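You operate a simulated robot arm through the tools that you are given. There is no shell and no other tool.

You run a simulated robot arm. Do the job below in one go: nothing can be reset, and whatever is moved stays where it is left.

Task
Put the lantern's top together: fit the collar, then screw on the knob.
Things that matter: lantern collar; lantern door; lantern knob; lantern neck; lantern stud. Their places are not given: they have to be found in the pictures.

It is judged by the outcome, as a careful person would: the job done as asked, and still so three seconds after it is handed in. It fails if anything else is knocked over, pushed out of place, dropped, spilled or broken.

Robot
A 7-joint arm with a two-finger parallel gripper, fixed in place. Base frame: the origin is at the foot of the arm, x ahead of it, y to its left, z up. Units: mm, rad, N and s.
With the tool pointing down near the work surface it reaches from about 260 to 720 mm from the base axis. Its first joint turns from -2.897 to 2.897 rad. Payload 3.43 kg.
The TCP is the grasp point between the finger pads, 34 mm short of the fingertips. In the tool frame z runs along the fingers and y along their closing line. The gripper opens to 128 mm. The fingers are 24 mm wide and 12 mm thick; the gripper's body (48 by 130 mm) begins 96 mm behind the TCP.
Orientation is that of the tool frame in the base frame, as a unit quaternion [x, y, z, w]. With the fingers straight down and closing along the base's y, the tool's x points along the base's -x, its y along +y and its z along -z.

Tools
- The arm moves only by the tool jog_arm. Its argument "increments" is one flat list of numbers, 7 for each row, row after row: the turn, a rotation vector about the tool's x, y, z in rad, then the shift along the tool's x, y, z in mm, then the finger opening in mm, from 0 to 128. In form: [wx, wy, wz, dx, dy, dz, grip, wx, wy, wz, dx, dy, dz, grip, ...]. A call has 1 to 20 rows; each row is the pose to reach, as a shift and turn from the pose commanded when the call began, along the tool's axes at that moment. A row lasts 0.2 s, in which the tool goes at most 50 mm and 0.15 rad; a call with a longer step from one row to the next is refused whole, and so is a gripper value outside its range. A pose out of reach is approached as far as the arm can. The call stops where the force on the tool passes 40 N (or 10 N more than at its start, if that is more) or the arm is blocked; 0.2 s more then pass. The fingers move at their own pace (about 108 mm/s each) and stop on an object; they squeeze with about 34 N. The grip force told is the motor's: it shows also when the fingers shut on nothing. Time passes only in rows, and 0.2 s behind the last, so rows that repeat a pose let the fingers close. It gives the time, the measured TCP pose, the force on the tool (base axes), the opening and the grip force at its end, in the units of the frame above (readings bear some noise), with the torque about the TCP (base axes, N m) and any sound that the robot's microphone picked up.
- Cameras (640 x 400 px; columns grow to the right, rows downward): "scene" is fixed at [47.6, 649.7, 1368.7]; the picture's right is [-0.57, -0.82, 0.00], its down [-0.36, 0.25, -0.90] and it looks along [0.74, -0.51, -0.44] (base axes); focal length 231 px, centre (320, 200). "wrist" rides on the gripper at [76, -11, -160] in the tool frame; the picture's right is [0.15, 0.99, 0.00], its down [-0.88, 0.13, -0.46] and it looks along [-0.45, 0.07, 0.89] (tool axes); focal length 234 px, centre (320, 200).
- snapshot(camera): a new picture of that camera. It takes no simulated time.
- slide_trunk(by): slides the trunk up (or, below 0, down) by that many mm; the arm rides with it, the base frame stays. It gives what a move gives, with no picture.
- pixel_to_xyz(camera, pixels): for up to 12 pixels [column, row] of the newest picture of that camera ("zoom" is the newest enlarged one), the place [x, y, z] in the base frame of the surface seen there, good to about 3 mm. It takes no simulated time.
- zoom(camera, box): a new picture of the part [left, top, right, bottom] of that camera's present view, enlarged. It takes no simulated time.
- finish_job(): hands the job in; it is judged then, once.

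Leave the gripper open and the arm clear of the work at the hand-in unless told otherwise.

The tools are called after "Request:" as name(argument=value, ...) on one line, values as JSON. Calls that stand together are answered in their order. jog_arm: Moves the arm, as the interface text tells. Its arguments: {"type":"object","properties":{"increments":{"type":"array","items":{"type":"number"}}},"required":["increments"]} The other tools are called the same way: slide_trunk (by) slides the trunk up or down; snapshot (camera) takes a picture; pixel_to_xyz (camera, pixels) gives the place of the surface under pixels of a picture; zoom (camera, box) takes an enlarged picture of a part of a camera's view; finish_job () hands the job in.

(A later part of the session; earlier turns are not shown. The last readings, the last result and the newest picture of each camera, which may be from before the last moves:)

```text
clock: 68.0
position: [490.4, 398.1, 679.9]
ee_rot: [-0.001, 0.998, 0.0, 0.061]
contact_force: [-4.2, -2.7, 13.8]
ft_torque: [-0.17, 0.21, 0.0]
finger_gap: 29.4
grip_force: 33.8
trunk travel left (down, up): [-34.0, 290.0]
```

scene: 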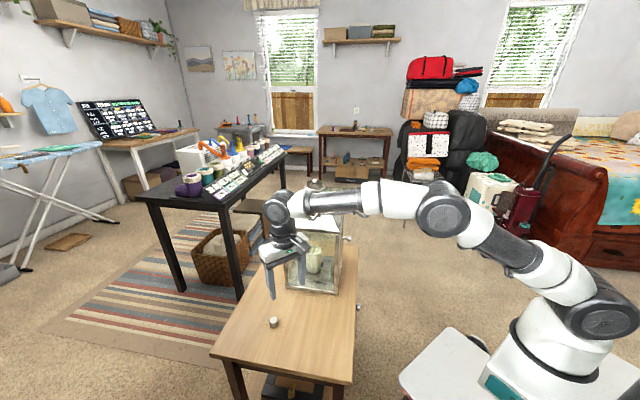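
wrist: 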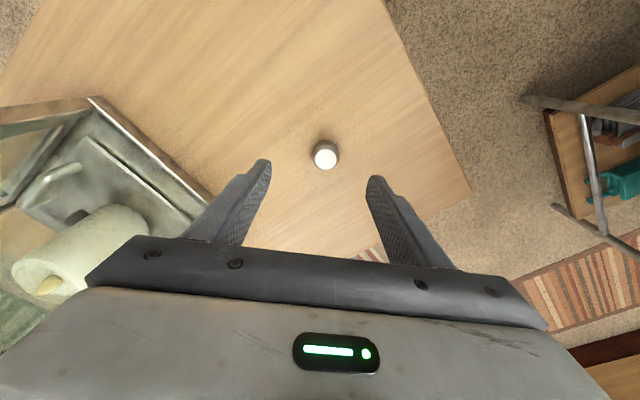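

The knob is standing on the table (14 N). I'll open to 50 mm, rise along the tool axis and come upright.

Request:
jog_arm(increments=[0, 0, 0, 0, 0, -0.5, 30, 0, 0, 0, 0, 0, -1, 40, 0, 0, 0, 0, 0, -1, 50, 0, 0, 0, 0, 0, -1, 50, 0, 0, 0, 0, 0, -20, 50, 0, 0, 0, 0, 0, -45, 50, 0, 0, 0, 0, 0, -80, 50, 0, 0.06, 0, 0, 0, -80, 50, 0, 0.12, 0, 0, 0, -80, 50, 0, 0.12, 0, 0, 0, -80, 50])

Request:
zoom(camera="wrist", box=[256, 120, 384, 200])

Request:
zoom(camera="scene", box=[268, 295, 332, 345])

```text
clock: 70.2
position: [480.2, 398.2, 759.3]
ee_rot: [-0.001, 1.0, 0.0, 0.0]
contact_force: [0.1, 0.1, 0.1]
ft_torque: [0.0, 0.0, 0.02]
finger_gap: 50.0
grip_force: 0.1
trunk travel left (down, up): [-34.0, 290.0]
```

```text
5.00 times, centred on (320, 160) of wrist
```

zoom: 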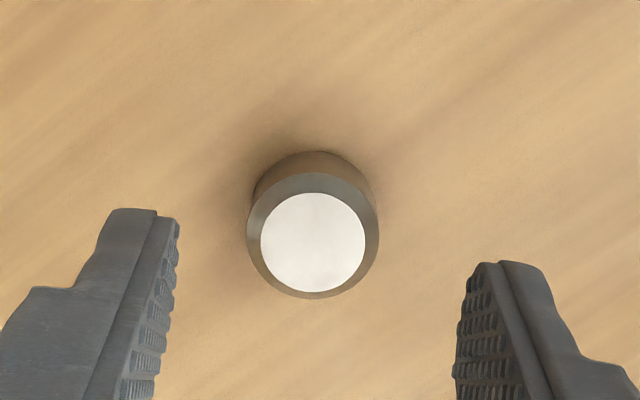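

```text
8.00 times, centred on (300, 320) of scene
```

zoom: 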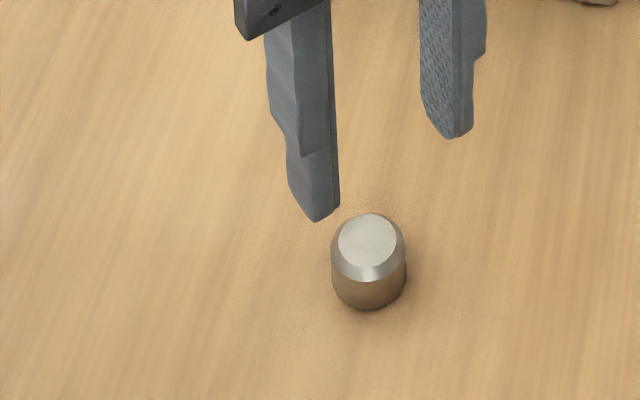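

The knob stands upright at about (493,399). Before regrasping I'll test how far the wrist can turn. I'll rotate counter-clockwise seen from above (−tool z) by 1.5 rad to see whether that much room exists.

Request:
jog_arm(increments=[0, 0, -0.15, 0, 0, 0, 50, 0, 0, -0.3, 0, 0, 0, 50, 0, 0, -0.45, 0, 0, 0, 50, 0, 0, -0.6, 0, 0, 0, 50, 0, 0, -0.75, 0, 0, 0, 50, 0, 0, -0.9, 0, 0, 0, 50, 0, 0, -1.05, 0, 0, 0, 50, 0, 0, -1.2, 0, 0, 0, 50, 0, 0, -1.35, 0, 0, 0, 50, 0, 0, -1.5, 0, 0, 0, 50, 0, 0, -1.65, 0, 0, 0, 50, 0, 0, -1.8, 0, 0, 0, 50, 0, 0, -1.95, 0, 0, 0, 50, 0, 0, -2.1, 0, 0, 0, 50, 0, 0, -2.1, 0, 0, 0, 50])

```text
clock: 73.4
position: [480.4, 398.7, 757.2]
ee_rot: [0.868, -0.497, 0.0, 0.0]
contact_force: [-0.1, -0.4, 0.3]
ft_torque: [-0.01, 0.0, 0.02]
finger_gap: 50.1
grip_force: 0.0
trunk travel left (down, up): [-34.0, 290.0]
```

The full 2.1 rad went through. I'll keep turning the same way to find the limit.

Request:
jog_arm(increments=[0, 0, -0.15, 0, 0, 0, 50, 0, 0, -0.3, 0, 0, 0, 50, 0, 0, -0.45, 0, 0, 0, 50, 0, 0, -0.6, 0, 0, 0, 50, 0, 0, -0.75, 0, 0, 0, 50, 0, 0, -0.9, 0, 0, 0, 50, 0, 0, -1.05, 0, 0, 0, 50, 0, 0, -1.2, 0, 0, 0, 50, 0, 0, -1.35, 0, 0, 0, 50, 0, 0, -1.5, 0, 0, 0, 50, 0, 0, -1.5, 0, 0, 0, 50])

```text
clock: 75.8
position: [481.0, 397.5, 757.7]
ee_rot: [0.974, 0.228, 0.0, 0.0]
contact_force: [-0.2, -0.6, 0.1]
ft_torque: [0.0, 0.02, -0.02]
finger_gap: 49.9
grip_force: 0.1
trunk travel left (down, up): [-34.0, 290.0]
```

Another 1.5 rad went through, 3.6 rad in total. I'll keep going to find the stop.

Request:
jog_arm(increments=[0, 0, -0.15, 0, 0, 0, 50, 0, 0, -0.3, 0, 0, 0, 50, 0, 0, -0.45, 0, 0, 0, 50, 0, 0, -0.6, 0, 0, 0, 50, 0, 0, -0.75, 0, 0, 0, 50, 0, 0, -0.9, 0, 0, 0, 50, 0, 0, -1.05, 0, 0, 0, 50, 0, 0, -1.2, 0, 0, 0, 50, 0, 0, -1.35, 0, 0, 0, 50, 0, 0, -1.5, 0, 0, 0, 50, 0, 0, -1.5, 0, 0, 0, 50])

Request:
snapshot(camera="scene")

```text
clock: 78.2
position: [464.9, 402.3, 771.3]
ee_rot: [0.797, 0.603, 0.024, -0.021]
contact_force: [0.2, -0.1, 0.4]
ft_torque: [0.02, 0.02, 0.01]
finger_gap: 50.0
grip_force: 0.1
out of reach, approached as far as the arm can: row 6, 7, 8, 9, 10, 11
trunk travel left (down, up): [-34.0, 290.0]
```

```text
taken
```

scene: 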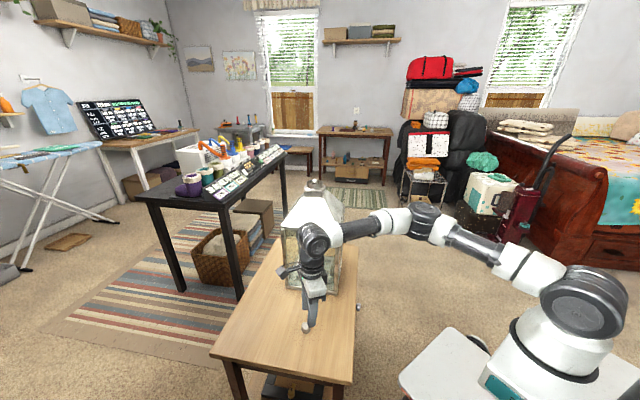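

The limit is about 4.4 rad counter-clockwise from the starting yaw, which leaves a long clockwise stroke for screwing. I'll turn back about 1.04 rad to a comfortable yaw of 3.4 rad, come upright, and move over the knob at z=760.

Request:
jog_arm(increments=[-0.0046, -0.0069, 0.13, 0.5, 3.5, 1.4, 50, -0.0093, -0.0139, 0.259, 1.0, 7.0, 2.9, 50, -0.0139, -0.0208, 0.389, 1.5, 10.5, 4.3, 50, -0.0186, -0.0278, 0.519, 2.1, 13.9, 5.7, 50, -0.0232, -0.0347, 0.648, 2.6, 17.4, 7.2, 50, -0.0278, -0.0416, 0.778, 3.1, 20.9, 8.6, 50, -0.0325, -0.0486, 0.907, 3.6, 24.4, 10, 50, -0.0371, -0.0555, 1.037, 4.1, 27.9, 11.5, 50, -0.0371, -0.0555, 1.037, 4.1, 27.9, 11.5, 50])

Request:
snapshot(camera="wrist")

```text
clock: 80.2
position: [492.7, 399.0, 760.2]
ee_rot: [0.992, 0.129, 0.0, -0.001]
contact_force: [-0.3, 0.4, -0.4]
ft_torque: [0.03, -0.03, -0.01]
finger_gap: 49.9
grip_force: 0.0
trunk travel left (down, up): [-34.0, 290.0]
```

```text
taken
```

wrist: 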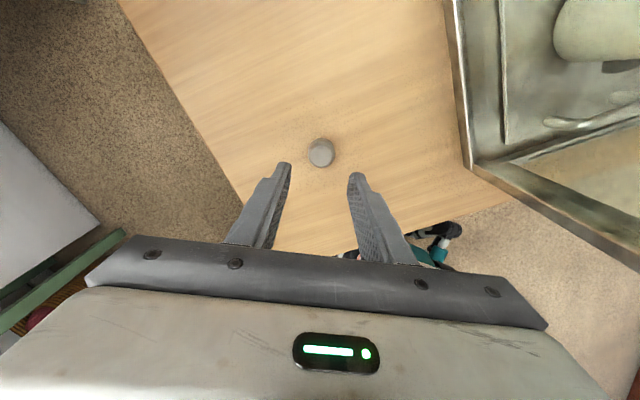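

I'm upright over the knob, which shows at (321,152). I'll zoom in to check centring before descending.

Request:
zoom(camera="wrist", box=[272, 120, 368, 180])

Request:
pixel_to_xyz(camera="zoom", pixels=[[330, 215], [320, 205], [340, 225], [325, 220], [335, 210]])

```text
6.67 times, centred on (320, 150) of wrist
```

zoom: 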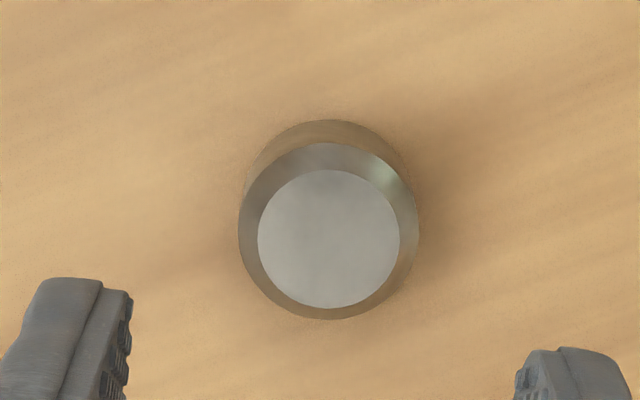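

```text
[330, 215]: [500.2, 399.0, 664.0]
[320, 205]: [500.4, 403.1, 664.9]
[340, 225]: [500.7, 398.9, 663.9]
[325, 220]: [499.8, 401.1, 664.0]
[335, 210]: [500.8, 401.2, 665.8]
```

The knob is roughly 1 mm off in both tool axes. I'll correct and descend to z≈712, then check again at closer range.

Request:
jog_arm(increments=[0, 0, 0, 1, 1.1, 25, 50, 0, 0, 0, 1, 1.1, 48, 50, 0, 0, 0, 1, 1.1, 48, 50])

Request:
zoom(camera="wrist", box=[272, 130, 368, 190])

```text
clock: 81.0
position: [493.9, 398.2, 712.3]
ee_rot: [0.992, 0.129, 0.0, -0.001]
contact_force: [0.3, -0.4, 0.2]
ft_torque: [0.0, -0.03, 0.02]
finger_gap: 49.8
grip_force: 0.1
trunk travel left (down, up): [-34.0, 290.0]
```

```text
6.67 times, centred on (320, 160) of wrist
```

zoom: 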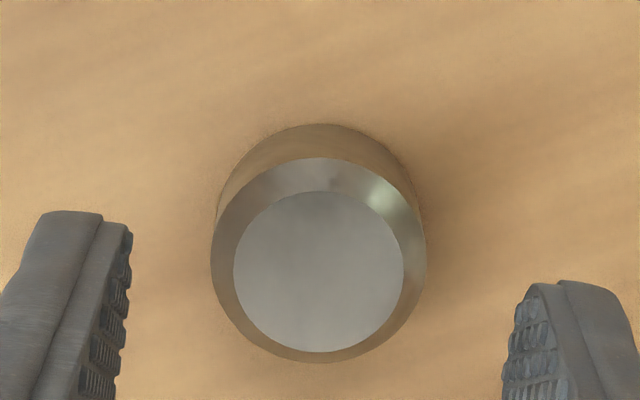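

The knob is centred within about 0.6 mm. I'll descend to TCP z=678, putting the fingertips 5 mm above its base, and close.

Request:
jog_arm(increments=[0, 0, 0, 0.5, -0.3, 18, 50, 0, 0, 0, 0.5, -0.3, 34.3, 50, 0, 0, 0, 0.5, -0.3, 34.3, 40, 0, 0, 0, 0.5, -0.3, 34.3, 30, 0, 0, 0, 0.5, -0.3, 34.3, 20, 0, 0, 0, 0.5, -0.3, 34.3, 20])

Request:
zoom(camera="wrist", box=[272, 140, 368, 200])

```text
clock: 82.4
position: [495.6, 399.3, 677.4]
ee_rot: [0.992, 0.13, 0.0, -0.001]
contact_force: [0.1, -0.2, -0.3]
ft_torque: [0.02, -0.05, 0.0]
finger_gap: 31.0
grip_force: 34.6
trunk travel left (down, up): [-34.0, 290.0]
```

```text
6.67 times, centred on (320, 170) of wrist
```

zoom: 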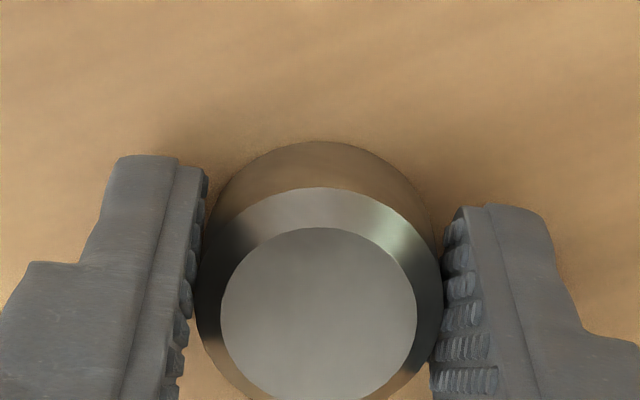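

The gap is 31.0 mm against 29.3 mm in the first grasp, so the fingers are on a facet edge here. I'll open, turn 0.258 rad to line up with the facets as before, and close again.

Request:
jog_arm(increments=[0, 0, 0, 0, 0, 0, 36, 0, 0, 0, 0, 0, 0, 44, 0, 0, 0.13, 0, 0, 0, 44, 0, 0, 0.258, 0, 0, 0, 44, 0, 0, 0.258, 0, 0, 0, 44, 0, 0, 0.258, 0, 0, 0, 30, 0, 0, 0.258, 0, 0, 0, 20, 0, 0, 0.258, 0, 0, 0, 20, 0, 0, 0.258, 0, 0, 0, 20])

Request:
zoom(camera="wrist", box=[272, 140, 368, 200])

```text
clock: 84.4
position: [495.5, 399.2, 677.9]
ee_rot: [1.0, 0.001, 0.001, -0.001]
contact_force: [-0.4, -0.6, -0.8]
ft_torque: [0.0, 0.01, 0.01]
finger_gap: 29.1
grip_force: 34.3
trunk travel left (down, up): [-34.0, 290.0]
```

```text
6.67 times, centred on (320, 170) of wrist
```

zoom: 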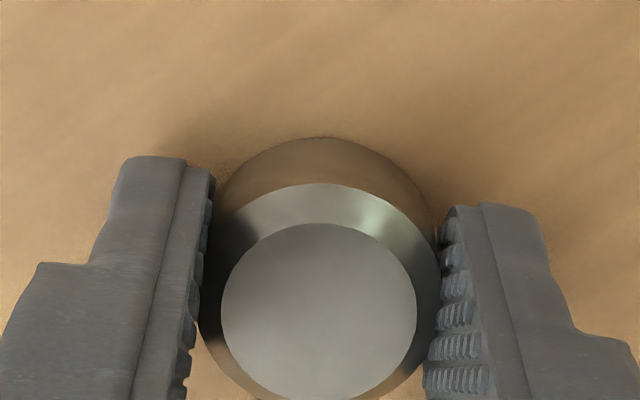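

The fingers are now flat on the facets at 29.1 mm and the knob is centred at the TCP. I'll lift slowly to z≈860, then raise the trunk 290 mm.

Request:
jog_arm(increments=[0, 0, 0, 0, 0, -4, 20, 0, 0, 0, 0, 0, -12, 20, 0, 0, 0, 0, 0, -25, 20, 0, 0, 0, 0, 0, -45, 20, 0, 0, 0, 0, 0, -70, 20, 0, 0, 0, 0, 0, -95, 20, 0, 0, 0, 0, 0, -120, 20, 0, 0, 0, 0, 0, -145, 20, 0, 0, 0, 0, 0, -168, 20, 0, 0, 0, 0, 0, -182, 20, 0, 0, 0, 0, 0, -182, 20])

Request:
slide_trunk(by=290)

Request:
snapshot(camera="scene")

Request:
zoom(camera="wrist", box=[272, 140, 368, 200])

```text
clock: 86.8
position: [493.5, 398.4, 862.2]
ee_rot: [1.0, 0.0, 0.0, -0.001]
contact_force: [0.0, 0.0, -0.8]
ft_torque: [0.01, 0.03, -0.01]
finger_gap: 29.4
grip_force: 33.9
trunk travel left (down, up): [-34.0, 290.0]
```

```text
clock: 89.7
position: [493.4, 399.3, 1152.9]
ee_rot: [1.0, 0.001, -0.001, -0.001]
contact_force: [1.1, 0.0, -1.9]
ft_torque: [0.02, 0.01, -0.03]
finger_gap: 29.4
grip_force: 33.6
trunk travel left (down, up): [-324.0, 0.0]
```

```text
taken
```

scene: 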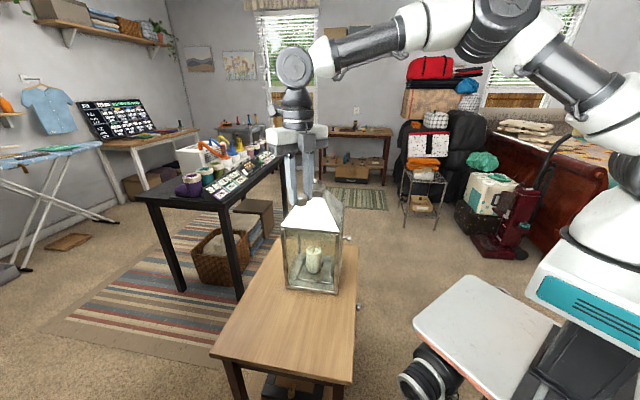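

```text
6.67 times, centred on (320, 170) of wrist
```

zoom: 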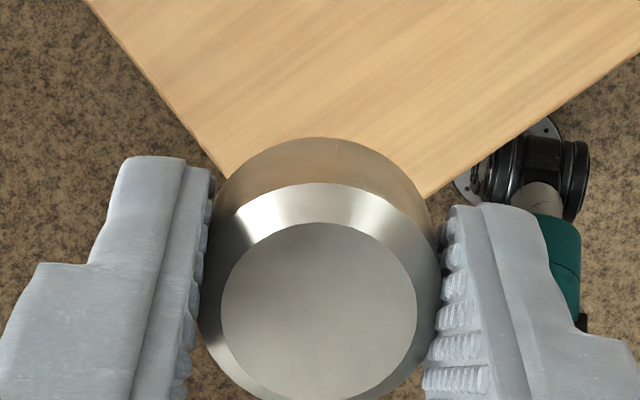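

The knob is steady in the grip. I'll move slowly at this height to about (675,226), just short of the stud.

Request:
jog_arm(increments=[0, 0, 0, 10, 10, 0, 20, 0, 0, 0, 26, 25, 0, 20, 0, 0, 0, 43, 41, 0, 20, 0, 0, 0, 60, 57, 0, 20, 0, 0, 0, 77, 73, 0, 20, 0, 0, 0, 94, 90, 0, 20, 0, 0, 0, 111, 106, 0, 20, 0, 0, 0, 128, 122, 0, 20, 0, 0, 0, 145, 138, 0, 20, 0, 0, 0, 160, 153, 0, 20, 0, 0, 0, 174, 166, 0, 20, 0, 0, 0, 181.6, 173.3, 2, 20, 0, 0, 0, 181.6, 173.3, 2, 20])

Request:
snapshot(camera="wrist")

Request:
zoom(camera="scene", box=[282, 150, 346, 200])

```text
clock: 92.5
position: [676.6, 226.9, 1148.1]
ee_rot: [1.0, 0.001, 0.0, -0.001]
contact_force: [-0.5, 0.5, -0.5]
ft_torque: [-0.01, -0.01, 0.01]
finger_gap: 29.2
grip_force: 34.3
trunk travel left (down, up): [-324.0, 0.0]
```

```text
taken
```

wrist: 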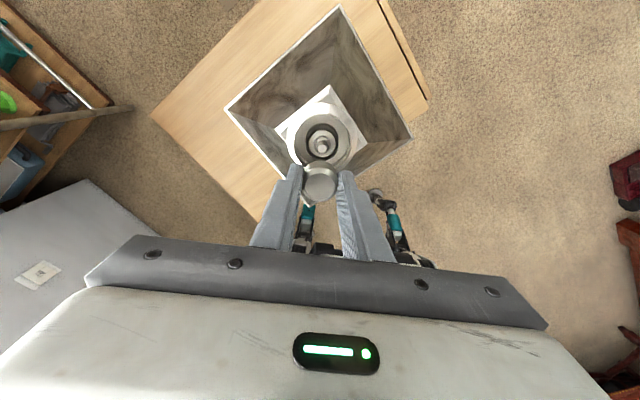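

```text
8.00 times, centred on (314, 175) of scene
```

zoom: 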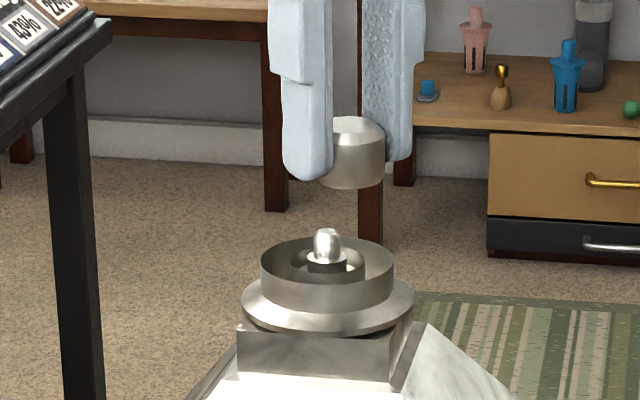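

From this side the wrist camera sees both the stud at (321,146) and the knob at (320,182). I'll zoom in to measure the offset.

Request:
zoom(camera="wrist", box=[272, 120, 368, 200])

Request:
pixel_to_xyz(camera="zoom", pixels=[[322, 150], [320, 148], [326, 152], [322, 320]])

```text
5.00 times, centred on (320, 160) of wrist
```

zoom: 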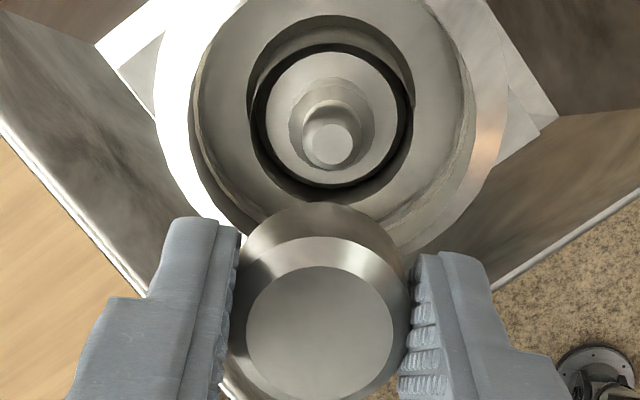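

```text
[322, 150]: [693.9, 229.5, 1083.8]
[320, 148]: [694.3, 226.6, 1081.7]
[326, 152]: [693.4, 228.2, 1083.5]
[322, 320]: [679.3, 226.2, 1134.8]
```

The stud is 16.7 mm further out in x, with y aligned to within about a millimetre. I'll lower to z≈1130, lean outward 0.04 rad and shift the knob over the stud, leaving about 10 mm above its tip.

Request:
jog_arm(increments=[0, 0, 0, 0, 0, 9, 20, 0, 0.01, 0, 0, 0, 18, 20, 0, 0.02, 0, 5, 0, 18, 20, 0, 0.03, 0, 10, 0, 18, 20, 0, 0.04, 0, 15.1, 0, 18, 20, 0, 0.04, 0, 15.1, 0, 18, 20])

Request:
zoom(camera="wrist", box=[272, 120, 368, 200])

Request:
zoom(camera="scene", box=[290, 160, 338, 195])

```text
clock: 93.9
position: [692.2, 225.9, 1131.6]
ee_rot: [1.0, 0.001, 0.02, -0.001]
contact_force: [0.0, 0.3, -0.8]
ft_torque: [0.0, -0.02, 0.04]
finger_gap: 29.0
grip_force: 34.1
trunk travel left (down, up): [-324.0, 0.0]
```

```text
5.00 times, centred on (320, 160) of wrist
```

zoom: 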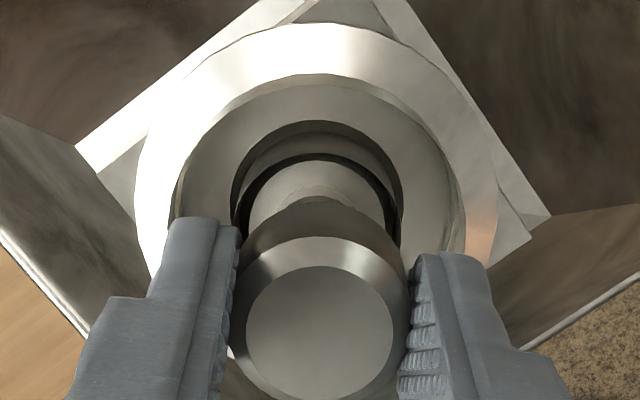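

```text
11.43 times, centred on (314, 178) of scene
```

zoom: 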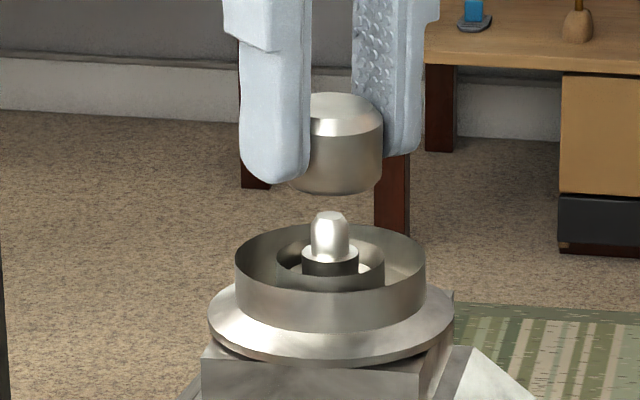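

The knob hangs about 11 mm above the stud; the scene view shows it about 1 mm toward −y. I'll shift +1.1 mm in y, lower 9 mm and ease the lean to 0.03 rad.

Request:
jog_arm(increments=[0, 0, 0, 0, -1.1, 0, 20, 0, -0.003, 0, 0, -1.1, 3, 20, 0, -0.006, 0, 0, -1.1, 6, 20, 0, -0.01, 0, 0, -1.1, 9, 20, 0, -0.01, 0, 0, -1.1, 9, 20])

Request:
zoom(camera="scene", box=[298, 168, 330, 188])

Request:
zoom(camera="wrist", box=[272, 120, 368, 200])

```text
clock: 95.1
position: [691.8, 226.2, 1123.2]
ee_rot: [1.0, 0.001, 0.015, -0.001]
contact_force: [-0.3, 0.5, -0.4]
ft_torque: [-0.03, 0.01, 0.0]
finger_gap: 29.1
grip_force: 34.3
trunk travel left (down, up): [-324.0, 0.0]
```

```text
16.00 times, centred on (314, 178) of scene
```

zoom: 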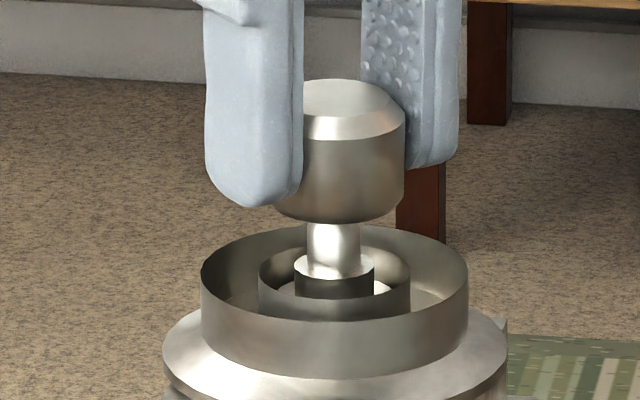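

```text
5.00 times, centred on (320, 160) of wrist
```

zoom: 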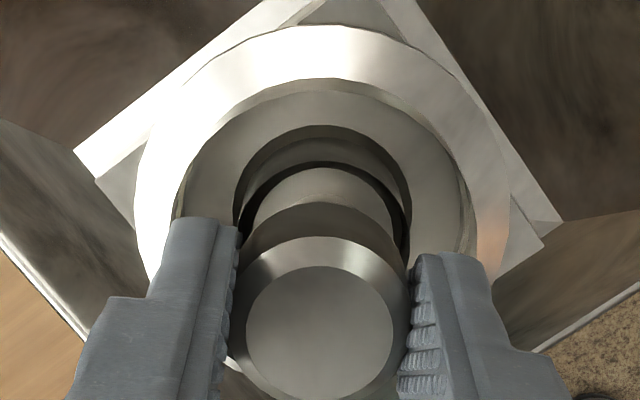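

The knob is centred on the stud within about 0.3 mm in the scene view and its base is about 3 mm above the stud's tip. I'll lower 1 mm at a time and watch for contact.

Request:
jog_arm(increments=[0, 0, 0, 0, -0.3, 1, 20, 0, 0, 0, 0, -0.3, 2, 20, 0, 0, 0, 0, -0.3, 3, 20, 0, 0, 0, 0, -0.3, 4, 20, 0, 0, 0, 0, -0.3, 4, 20])

```text
clock: 96.3
position: [693.2, 227.3, 1118.9]
ee_rot: [1.0, 0.0, 0.015, -0.001]
contact_force: [-0.1, -0.2, -0.7]
ft_torque: [-0.01, -0.02, -0.02]
finger_gap: 29.3
grip_force: 34.5
trunk travel left (down, up): [-324.0, 0.0]
```

No contact yet at z=1119. I'll go down 4 mm more in 1 mm steps, easing the lean slightly.

Request:
jog_arm(increments=[0, -0.002, 0, 0, 0, 1, 20, 0, -0.004, 0, 0, 0, 2, 20, 0, -0.006, 0, 0, 0, 3, 20, 0, -0.008, 0, 0, 0, 4, 20, 0, -0.008, 0, 0, 0, 4, 20])

Request:
zoom(camera="scene", box=[298, 170, 330, 190])

```text
clock: 97.5
position: [691.2, 226.5, 1114.2]
ee_rot: [1.0, 0.001, 0.012, -0.001]
contact_force: [1.9, -1.5, 2.3]
ft_torque: [-0.05, -0.08, -0.01]
finger_gap: 29.1
grip_force: 34.2
trunk travel left (down, up): [-324.0, 0.0]
```

```text
16.00 times, centred on (314, 180) of scene
```

zoom: 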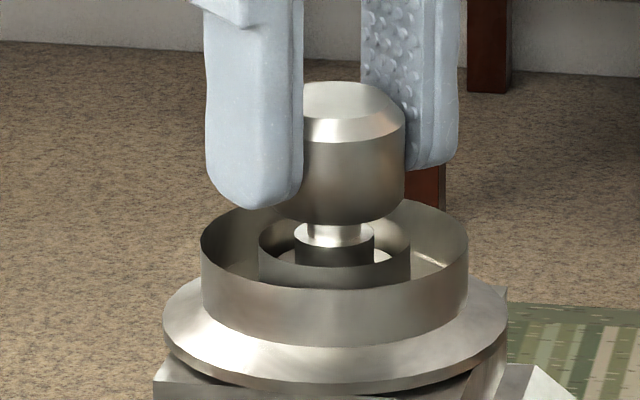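

Light contact now, with the knob's base about 6 mm below the stud's tip, so the stud is inside the knob's bore. I'll start turning clockwise as seen from above (+tool z) by 1.5 rad with a slight downward bias, watching torque.

Request:
jog_arm(increments=[0, 0, 0, 0.2, 0.1, 0.3, 20, 0, 0, 0.15, 0.3, 0.2, 0.5, 20, 0, 0, 0.3, 0.3, 0.2, 0.6, 20, 0, 0, 0.45, 0.3, 0.2, 0.7, 20, 0, 0, 0.6, 0.3, 0.2, 0.7, 20, 0, 0, 0.75, 0.3, 0.2, 0.8, 20, 0, 0, 0.9, 0.3, 0.2, 0.8, 20, 0, 0, 1.05, 0.3, 0.2, 0.9, 20, 0, 0, 1.2, 0.3, 0.2, 0.9, 20, 0, 0, 1.35, 0.3, 0.2, 1, 20, 0, 0, 1.5, 0.3, 0.2, 1, 20, 0, 0, 1.5, 0.3, 0.2, 1, 20])

Request:
zoom(camera="scene", box=[298, 170, 330, 190])

```text
clock: 100.1
position: [692.2, 225.6, 1114.0]
ee_rot: [0.731, -0.682, 0.007, -0.007]
contact_force: [-0.4, -10.5, 4.0]
ft_torque: [-0.43, 0.26, 0.01]
finger_gap: 29.7
grip_force: 33.5
trunk travel left (down, up): [-324.0, 0.0]
```

```text
16.00 times, centred on (314, 180) of scene
```

zoom: 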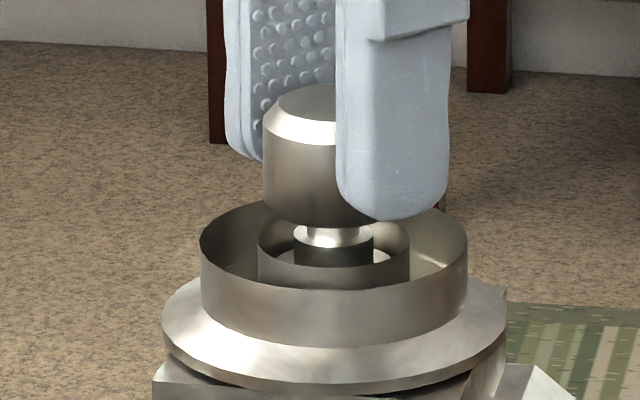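

Turned 1.5 rad; the torque is near zero but there is a 10 N side force in −y. I'll ease 1 mm toward −y (tool +x now) and keep turning 2.4 rad with a gentle downward feed.

Request:
jog_arm(increments=[0, 0, 0, 0.9, 0, 0.2, 20, 0, 0, 0.15, 0.9, 0, 0.3, 20, 0, 0, 0.3, 0.9, 0, 0.4, 20, 0, 0, 0.45, 0.9, 0, 0.5, 20, 0, 0, 0.6, 0.9, 0, 0.6, 20, 0, 0, 0.75, 0.9, 0, 0.7, 20, 0, 0, 0.9, 0.9, 0, 0.8, 20, 0, 0, 1.05, 0.9, 0, 0.9, 20, 0, 0, 1.2, 0.9, 0, 1.0, 20, 0, 0, 1.2, 0.9, 0, 1.0, 20])

Request:
zoom(camera="scene", box=[298, 170, 330, 190])

```text
clock: 102.3
position: [690.7, 225.0, 1113.3]
ee_rot: [-0.219, 0.976, -0.001, 0.012]
contact_force: [-2.9, -3.8, 6.3]
ft_torque: [-0.33, 0.41, -0.04]
finger_gap: 29.3
grip_force: 33.8
trunk travel left (down, up): [-324.0, 0.0]
```

```text
16.00 times, centred on (314, 180) of scene
```

zoom: 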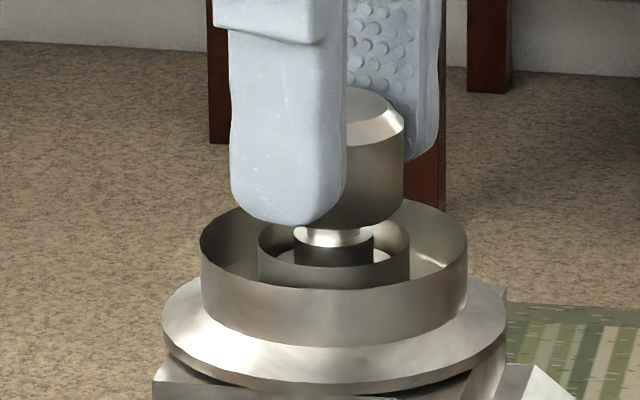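

Total turn is 2.7 rad; the knob has dropped by about 1 mm and Fz is only 6 N, so the thread seems to be taking. I'll continue 1.8 rad with matching feed.

Request:
jog_arm(increments=[0, 0, 0.15, 0.4, -0.1, 0.1, 20, 0, 0, 0.3, 0.4, -0.1, 0.2, 20, 0, 0, 0.45, 0.4, -0.1, 0.3, 20, 0, 0, 0.6, 0.4, -0.1, 0.3, 20, 0, 0, 0.75, 0.4, -0.1, 0.4, 20, 0, 0, 0.9, 0.4, -0.1, 0.5, 20, 0, 0, 1.05, 0.4, -0.1, 0.5, 20, 0, 0, 1.2, 0.4, -0.1, 0.6, 20, 0, 0, 1.35, 0.4, -0.1, 0.7, 20, 0, 0, 1.5, 0.4, -0.1, 0.8, 20, 0, 0, 1.65, 0.4, -0.1, 0.8, 20, 0, 0, 1.8, 0.4, -0.1, 0.9, 20, 0, 0, 1.8, 0.4, -0.1, 0.9, 20])

Request:
zoom(camera="scene", box=[298, 170, 330, 190])

```text
clock: 105.1
position: [691.1, 226.1, 1112.6]
ee_rot: [0.628, 0.778, 0.009, 0.009]
contact_force: [3.9, 8.4, 10.8]
ft_torque: [0.29, 0.17, 0.0]
finger_gap: 29.3
grip_force: 34.6
trunk travel left (down, up): [-324.0, 0.0]
```

```text
16.00 times, centred on (314, 180) of scene
```

zoom: 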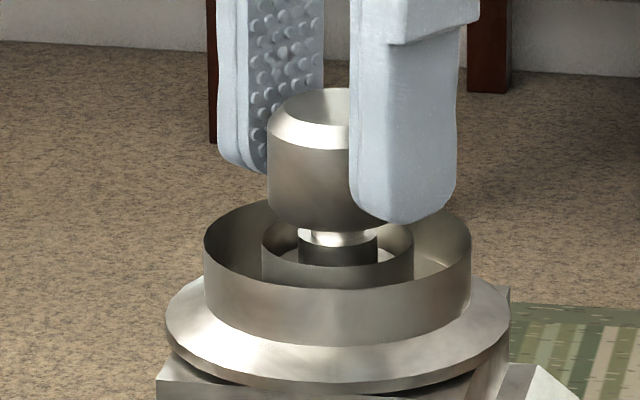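

After 4.5 rad the z reads about 1.6 mm lower and Fz is 11 N. To check whether the thread is really engaged, I'll command 2 mm upward and see whether the knob resists. I'll also ease the side force.

Request:
jog_arm(increments=[0, 0, 0, 0, 0, -0.7, 20, 0, 0, 0, 0, 0, -1.4, 20, 0, 0, 0, 0, 0, -2, 20, 0, 0, 0, 0, 0, -2, 20])

Request:
zoom(camera="scene", box=[298, 170, 330, 190])

```text
clock: 106.1
position: [690.7, 225.7, 1113.0]
ee_rot: [0.627, 0.779, 0.008, 0.008]
contact_force: [4.6, 5.7, 3.5]
ft_torque: [0.26, 0.1, -0.01]
finger_gap: 29.2
grip_force: 33.5
trunk travel left (down, up): [-324.0, 0.0]
```

```text
16.00 times, centred on (314, 180) of scene
```

zoom: 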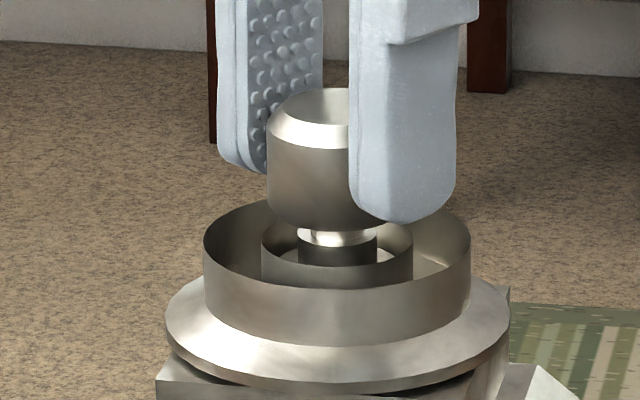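

The knob didn't move and Fz fell only from 10.8 to 3.5 N. I'll pull up a further 2.5 mm to see whether it truly resists.

Request:
jog_arm(increments=[0, 0, 0, 0, 0, -0.8, 20, 0, 0, 0, 0, 0, -1.6, 20, 0, 0, 0, 0, 0, -2.5, 20, 0, 0, 0, 0, 0, -2.5, 20])

Request:
zoom(camera="scene", box=[298, 170, 330, 190])

```text
clock: 107.1
position: [691.5, 226.5, 1112.6]
ee_rot: [0.627, 0.779, 0.006, 0.006]
contact_force: [1.1, 2.9, -13.2]
ft_torque: [0.17, 0.17, 0.0]
finger_gap: 29.3
grip_force: 33.9
trunk travel left (down, up): [-324.0, 0.0]
```

```text
16.00 times, centred on (314, 180) of scene
```

zoom: 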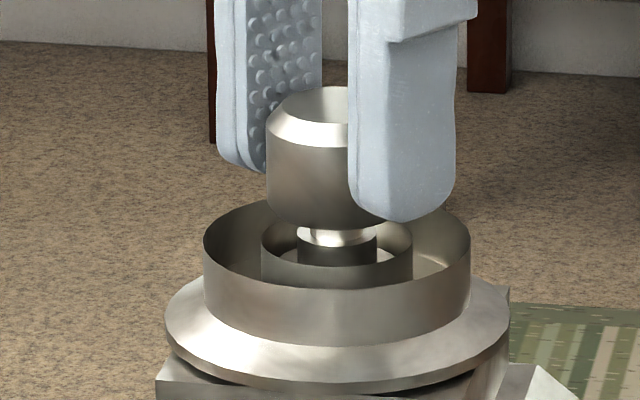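

The knob holds against a 13 N pull, so the thread is engaged. I'll relieve the pull, open the fingers, and turn back 4.712 rad (270°, which keeps facet alignment) around the knob for another stroke.

Request:
jog_arm(increments=[0, 0, 0, 0, 0, 1, 20, 0, 0, 0, 0, 0, 2, 20, 0, 0, 0, 0, 0, 2, 36, 0, 0, 0, 0, 0, 2, 50, 0, 0, 0, 0, 0, 2, 50])

Request:
zoom(camera="scene", box=[298, 170, 330, 190])

Request:
zoom(camera="wrist", box=[272, 130, 368, 210])

```text
clock: 108.3
position: [691.5, 226.7, 1113.9]
ee_rot: [0.627, 0.779, 0.008, 0.009]
contact_force: [-1.0, 0.3, 0.4]
ft_torque: [0.01, -0.03, 0.01]
finger_gap: 50.0
grip_force: 0.1
trunk travel left (down, up): [-324.0, 0.0]
```

```text
16.00 times, centred on (314, 180) of scene
```

zoom: 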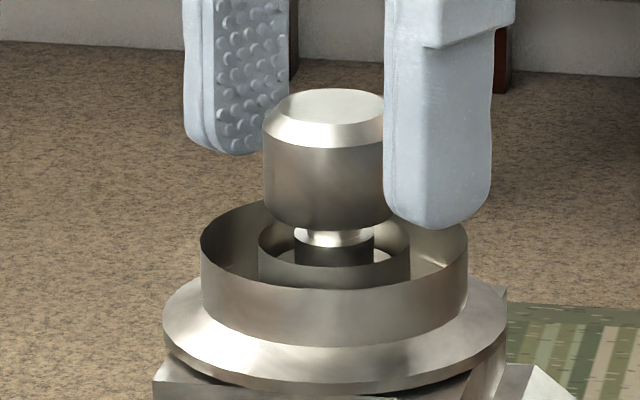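

```text
5.00 times, centred on (320, 170) of wrist
```

zoom: 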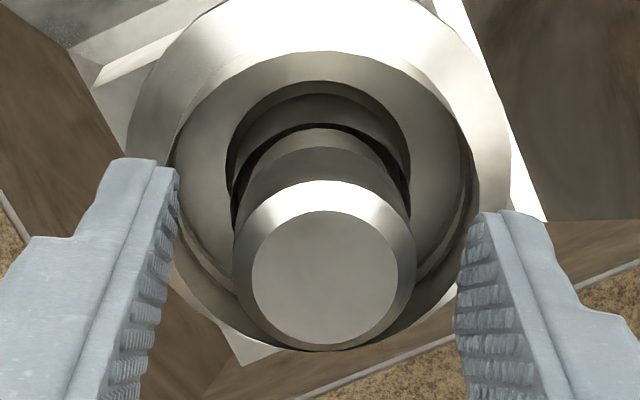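

The knob stands upright on the stud by itself and the lantern is in its original place. I'll centre the TCP on it (0.7, 0.6 mm) and turn back 2.356 rad twice.

Request:
jog_arm(increments=[0, 0, 0, 0.7, 0.6, 0, 50, 0, 0, -0.1473, 0.7, 0.6, 0, 50, 0, 0, -0.2945, 0.7, 0.6, 0, 50, 0, 0, -0.4418, 0.7, 0.6, 0, 50, 0, 0, -0.589, 0.7, 0.6, 0, 50, 0, 0, -0.7363, 0.7, 0.6, 0, 50, 0, 0, -0.8836, 0.7, 0.6, 0, 50, 0, 0, -1.0308, 0.7, 0.6, 0, 50, 0, 0, -1.1781, 0.7, 0.6, 0, 50, 0, 0, -1.3254, 0.7, 0.6, 0, 50, 0, 0, -1.4726, 0.7, 0.6, 0, 50, 0, 0, -1.6199, 0.7, 0.6, 0, 50, 0, 0, -1.7671, 0.7, 0.6, 0, 50, 0, 0, -1.9144, 0.7, 0.6, 0, 50, 0, 0, -2.0617, 0.7, 0.6, 0, 50, 0, 0, -2.2089, 0.7, 0.6, 0, 50, 0, 0, -2.3562, 0.7, 0.6, 0, 50, 0, 0, -2.3562, 0.7, 0.6, 0, 50])

Request:
jog_arm(increments=[0, 0, -0.1473, 0, 0, 0, 50, 0, 0, -0.2945, 0, 0, 0, 50, 0, 0, -0.4418, 0, 0, 0, 50, 0, 0, -0.589, 0, 0, 0, 50, 0, 0, -0.7363, 0, 0, 0, 50, 0, 0, -0.8836, 0, 0, 0, 50, 0, 0, -1.0308, 0, 0, 0, 50, 0, 0, -1.1781, 0, 0, 0, 50, 0, 0, -1.3254, 0, 0, 0, 50, 0, 0, -1.4726, 0, 0, 0, 50, 0, 0, -1.6199, 0, 0, 0, 50, 0, 0, -1.7671, 0, 0, 0, 50, 0, 0, -1.9144, 0, 0, 0, 50, 0, 0, -2.0617, 0, 0, 0, 50, 0, 0, -2.2089, 0, 0, 0, 50, 0, 0, -2.3562, 0, 0, 0, 50, 0, 0, -2.3562, 0, 0, 0, 50])

Request:
zoom(camera="wrist", box=[272, 130, 368, 210])

```text
clock: 112.1
position: [692.2, 227.0, 1114.2]
ee_rot: [-0.481, 0.877, -0.004, 0.011]
contact_force: [-0.7, -0.4, 0.3]
ft_torque: [0.02, 0.02, -0.01]
finger_gap: 50.2
grip_force: 0.2
trunk travel left (down, up): [-324.0, 0.0]
```

```text
clock: 115.7
position: [694.0, 227.4, 1114.2]
ee_rot: [0.994, 0.108, 0.011, 0.0]
contact_force: [-0.1, -0.3, 0.0]
ft_torque: [-0.02, 0.02, -0.02]
finger_gap: 49.9
grip_force: 0.0
trunk travel left (down, up): [-324.0, 0.0]
```

```text
5.00 times, centred on (320, 170) of wrist
```

zoom: 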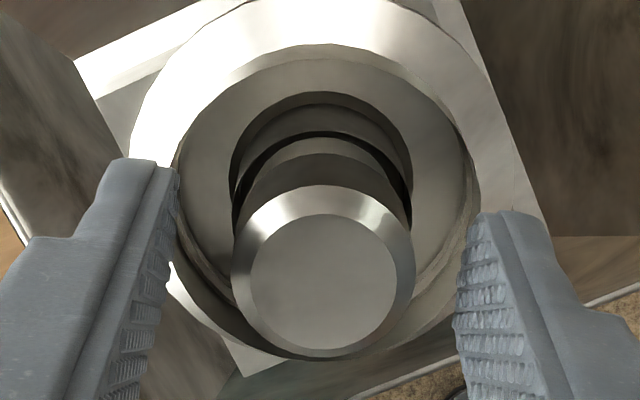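

The knob is centred in the fingers. I'll close and turn clockwise 2.4 rad with about 0.36 mm of feed per radian.

Request:
jog_arm(increments=[0, 0, 0, 0.2, 0.3, 0, 36, 0, 0, 0, 0.2, 0.3, 0, 20, 0, 0, 0, 0.2, 0.3, 0, 20, 0, 0, 0.15, 0.2, 0.3, 0.05, 20, 0, 0, 0.3, 0.2, 0.3, 0.1, 20, 0, 0, 0.45, 0.2, 0.3, 0.16, 20, 0, 0, 0.6, 0.2, 0.3, 0.22, 20, 0, 0, 0.75, 0.2, 0.3, 0.27, 20, 0, 0, 0.9, 0.2, 0.3, 0.32, 20, 0, 0, 1.05, 0.2, 0.3, 0.38, 20, 0, 0, 1.2, 0.2, 0.3, 0.43, 20, 0, 0, 1.35, 0.2, 0.3, 0.49, 20, 0, 0, 1.5, 0.2, 0.3, 0.54, 20, 0, 0, 1.65, 0.2, 0.3, 0.6, 20, 0, 0, 1.8, 0.2, 0.3, 0.65, 20, 0, 0, 1.95, 0.2, 0.3, 0.7, 20, 0, 0, 2.1, 0.2, 0.3, 0.76, 20, 0, 0, 2.25, 0.2, 0.3, 0.81, 20, 0, 0, 2.4, 0.2, 0.3, 0.86, 20, 0, 0, 2.4, 0.2, 0.3, 0.86, 20])

Request:
zoom(camera="scene", box=[298, 170, 330, 190])

```text
clock: 119.9
position: [691.9, 226.3, 1115.4]
ee_rot: [-0.459, 0.888, -0.005, 0.01]
contact_force: [-3.7, -8.4, 0.4]
ft_torque: [-0.75, 0.62, -0.04]
finger_gap: 29.2
grip_force: 34.0
trunk travel left (down, up): [-324.0, 0.0]
```

```text
16.00 times, centred on (314, 180) of scene
```

zoom: 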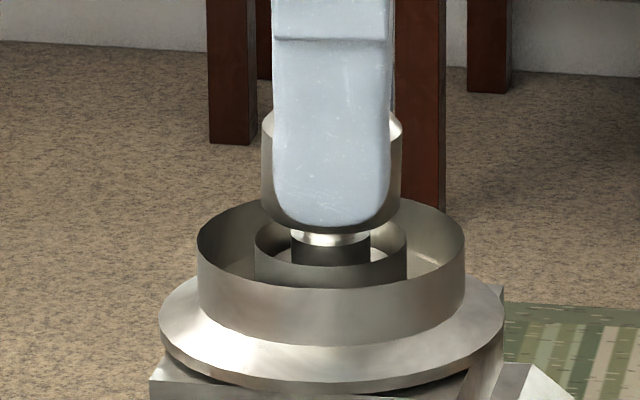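

The knob keeps descending (base edge now near row 234). A side force of about 9 N comes from a ~0.6 mm offset between knob and TCP, so I'll compensate for it while turning another 2.25 rad.

Request:
jog_arm(increments=[0, 0, 0, 1.05, -0.25, 0, 20, 0, 0, 0.15, 1.05, -0.17, 0.05, 20, 0, 0, 0.3, 1.06, -0.08, 0.1, 20, 0, 0, 0.45, 1.06, 0, 0.16, 20, 0, 0, 0.6, 1.06, 0.08, 0.22, 20, 0, 0, 0.75, 1.07, 0.16, 0.27, 20, 0, 0, 0.9, 1.07, 0.24, 0.32, 20, 0, 0, 1.05, 1.07, 0.33, 0.38, 20, 0, 0, 1.2, 1.05, 0.39, 0.43, 20, 0, 0, 1.35, 0.98, 0.43, 0.49, 20, 0, 0, 1.5, 0.9, 0.47, 0.54, 20, 0, 0, 1.65, 0.82, 0.51, 0.6, 20, 0, 0, 1.8, 0.75, 0.55, 0.65, 20, 0, 0, 1.95, 0.67, 0.59, 0.7, 20, 0, 0, 2.1, 0.6, 0.63, 0.76, 20, 0, 0, 2.25, 0.53, 0.66, 0.81, 20, 0, 0, 2.25, 0.53, 0.66, 0.81, 20])

Request:
zoom(camera="scene", box=[298, 170, 330, 190])

```text
clock: 123.5
position: [691.0, 226.9, 1114.2]
ee_rot: [0.603, 0.797, 0.009, 0.01]
contact_force: [1.1, 3.8, 6.1]
ft_torque: [0.42, 0.36, 0.01]
finger_gap: 29.1
grip_force: 34.3
trunk travel left (down, up): [-324.0, 0.0]
```

```text
16.00 times, centred on (314, 180) of scene
```

zoom: 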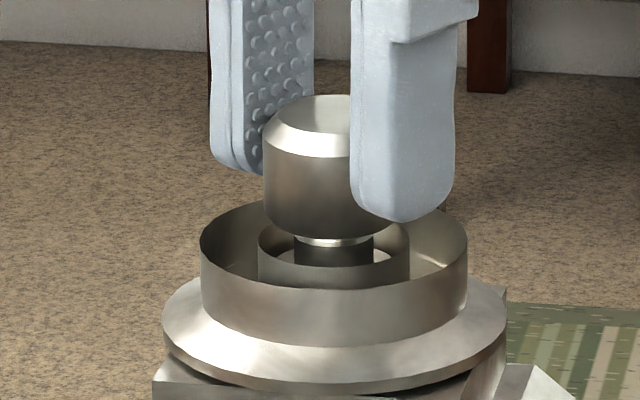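

The knob's base is now only about 1–2 mm above the step, after 9.15 rad in total. I'll open, go 3 mm lower for a better hold, and turn back 270° again.

Request:
jog_arm(increments=[0, 0, 0, 0, 0, 0, 36, 0, 0, 0, 0, 0, 0, 50, 0, 0, 0, 0, 0, 1.5, 50, 0, 0, 0, 0, 0, 3, 50, 0, 0, -0.1473, 0, 0, 3, 50, 0, 0, -0.2945, 0, 0, 3, 50, 0, 0, -0.4418, 0, 0, 3, 50, 0, 0, -0.589, 0, 0, 3, 50, 0, 0, -0.7363, 0, 0, 3, 50, 0, 0, -0.8836, 0, 0, 3, 50, 0, 0, -1.0308, 0, 0, 3, 50, 0, 0, -1.1781, 0, 0, 3, 50, 0, 0, -1.3254, 0, 0, 3, 50, 0, 0, -1.4726, 0, 0, 3, 50, 0, 0, -1.6199, 0, 0, 3, 50, 0, 0, -1.7671, 0, 0, 3, 50, 0, 0, -1.9144, 0, 0, 3, 50, 0, 0, -2.0617, 0, 0, 3, 50, 0, 0, -2.2089, 0, 0, 3, 50, 0, 0, -2.3562, 0, 0, 3, 50])

Request:
jog_arm(increments=[0, 0, -0.1473, 0, 0, 0, 50, 0, 0, -0.2945, 0, 0, 0, 50, 0, 0, -0.4418, 0, 0, 0, 50, 0, 0, -0.589, 0, 0, 0, 50, 0, 0, -0.7363, 0, 0, 0, 50, 0, 0, -0.8836, 0, 0, 0, 50, 0, 0, -1.0308, 0, 0, 0, 50, 0, 0, -1.1781, 0, 0, 0, 50, 0, 0, -1.3254, 0, 0, 0, 50, 0, 0, -1.4726, 0, 0, 0, 50, 0, 0, -1.6199, 0, 0, 0, 50, 0, 0, -1.7671, 0, 0, 0, 50, 0, 0, -1.9144, 0, 0, 0, 50, 0, 0, -2.0617, 0, 0, 0, 50, 0, 0, -2.2089, 0, 0, 0, 50, 0, 0, -2.3562, 0, 0, 0, 50, 0, 0, -2.3562, 0, 0, 0, 50])

Request:
zoom(camera="wrist", box=[272, 130, 368, 210])

Request:
zoom(camera="scene", box=[298, 170, 330, 190])

```text
clock: 127.7
position: [691.3, 226.4, 1110.7]
ee_rot: [-0.507, 0.862, -0.006, 0.011]
contact_force: [-0.6, 0.2, 0.1]
ft_torque: [0.0, 0.03, 0.02]
finger_gap: 50.0
grip_force: 0.0
trunk travel left (down, up): [-324.0, 0.0]
```

```text
clock: 131.3
position: [689.6, 227.4, 1110.0]
ee_rot: [0.99, 0.139, 0.01, 0.001]
contact_force: [0.5, -0.2, 0.4]
ft_torque: [0.01, -0.02, 0.05]
finger_gap: 50.0
grip_force: 0.2
trunk travel left (down, up): [-324.0, 0.0]
```

```text
5.00 times, centred on (320, 170) of wrist
```

zoom: 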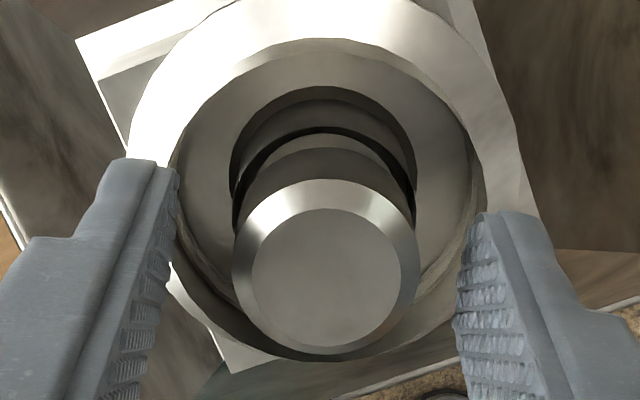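

```text
16.00 times, centred on (314, 180) of scene
```

zoom: 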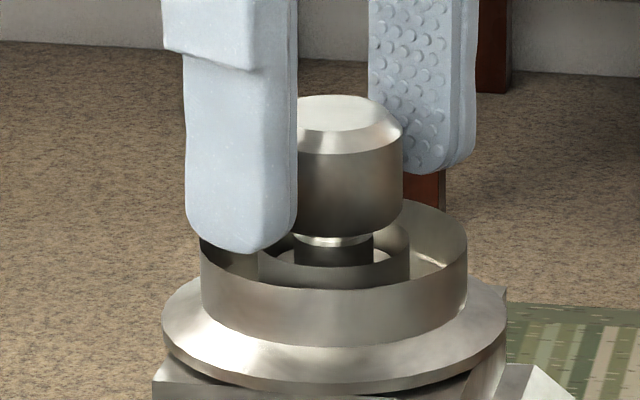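

The fingertips are at about z=1076, above the collar's rim. The knob is about 1 mm off-centre, so I'll shift, close, and turn 1.5 rad while watching torque for the seat.

Request:
jog_arm(increments=[0, 0, 0, 1, 0.8, 0, 40, 0, 0, 0, 1, 0.8, 0, 25, 0, 0, 0, 1, 0.8, 0, 20, 0, 0, 0, 1, 0.8, 0, 20, 0, 0, 0.15, 1, 0.8, 0.06, 20, 0, 0, 0.3, 1, 0.8, 0.12, 20, 0, 0, 0.45, 1, 0.8, 0.19, 20, 0, 0, 0.6, 1, 0.8, 0.25, 20, 0, 0, 0.75, 1, 0.8, 0.31, 20, 0, 0, 0.9, 1, 0.8, 0.37, 20, 0, 0, 1.05, 1, 0.8, 0.44, 20, 0, 0, 1.2, 1, 0.8, 0.5, 20, 0, 0, 1.35, 1, 0.8, 0.56, 20, 0, 0, 1.5, 1, 0.8, 0.62, 20, 0, 0, 1.5, 1, 0.8, 0.62, 20])

Request:
zoom(camera="scene", box=[298, 170, 330, 190])

```text
clock: 134.5
position: [693.3, 224.8, 1109.3]
ee_rot: [0.818, -0.575, 0.009, -0.006]
contact_force: [-1.4, -5.5, 3.1]
ft_torque: [-0.55, 0.24, 0.01]
finger_gap: 29.3
grip_force: 34.1
trunk travel left (down, up): [-324.0, 0.0]
```

```text
16.00 times, centred on (314, 180) of scene
```

zoom: 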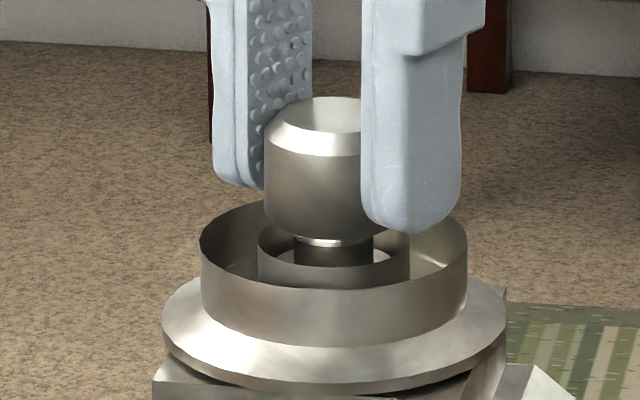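

Descending steadily with no tightening torque yet. I'll ease the side force and turn another 1.2 rad.

Request:
jog_arm(increments=[0, 0, 0, 0.6, 0.4, 0, 20, 0, 0, 0.15, 0.6, 0.4, 0.06, 20, 0, 0, 0.3, 0.6, 0.4, 0.12, 20, 0, 0, 0.45, 0.6, 0.4, 0.19, 20, 0, 0, 0.6, 0.6, 0.4, 0.25, 20, 0, 0, 0.75, 0.6, 0.4, 0.31, 20, 0, 0, 0.9, 0.6, 0.4, 0.37, 20, 0, 0, 1.05, 0.6, 0.4, 0.44, 20, 0, 0, 1.2, 0.6, 0.4, 0.5, 20, 0, 0, 1.2, 0.6, 0.4, 0.5, 20])

Request:
zoom(camera="scene", box=[298, 170, 330, 190])

```text
clock: 136.7
position: [690.5, 226.3, 1108.8]
ee_rot: [-0.35, 0.937, -0.002, 0.009]
contact_force: [-10.0, 0.7, 2.2]
ft_torque: [-0.39, 0.88, -0.01]
finger_gap: 29.3
grip_force: 33.9
trunk travel left (down, up): [-324.0, 0.0]
```

```text
16.00 times, centred on (314, 180) of scene
```

zoom: 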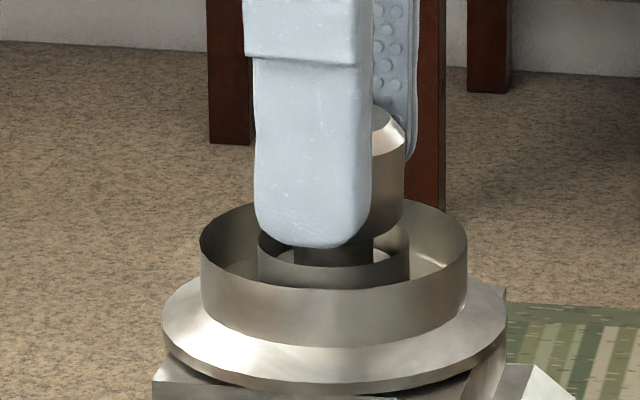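

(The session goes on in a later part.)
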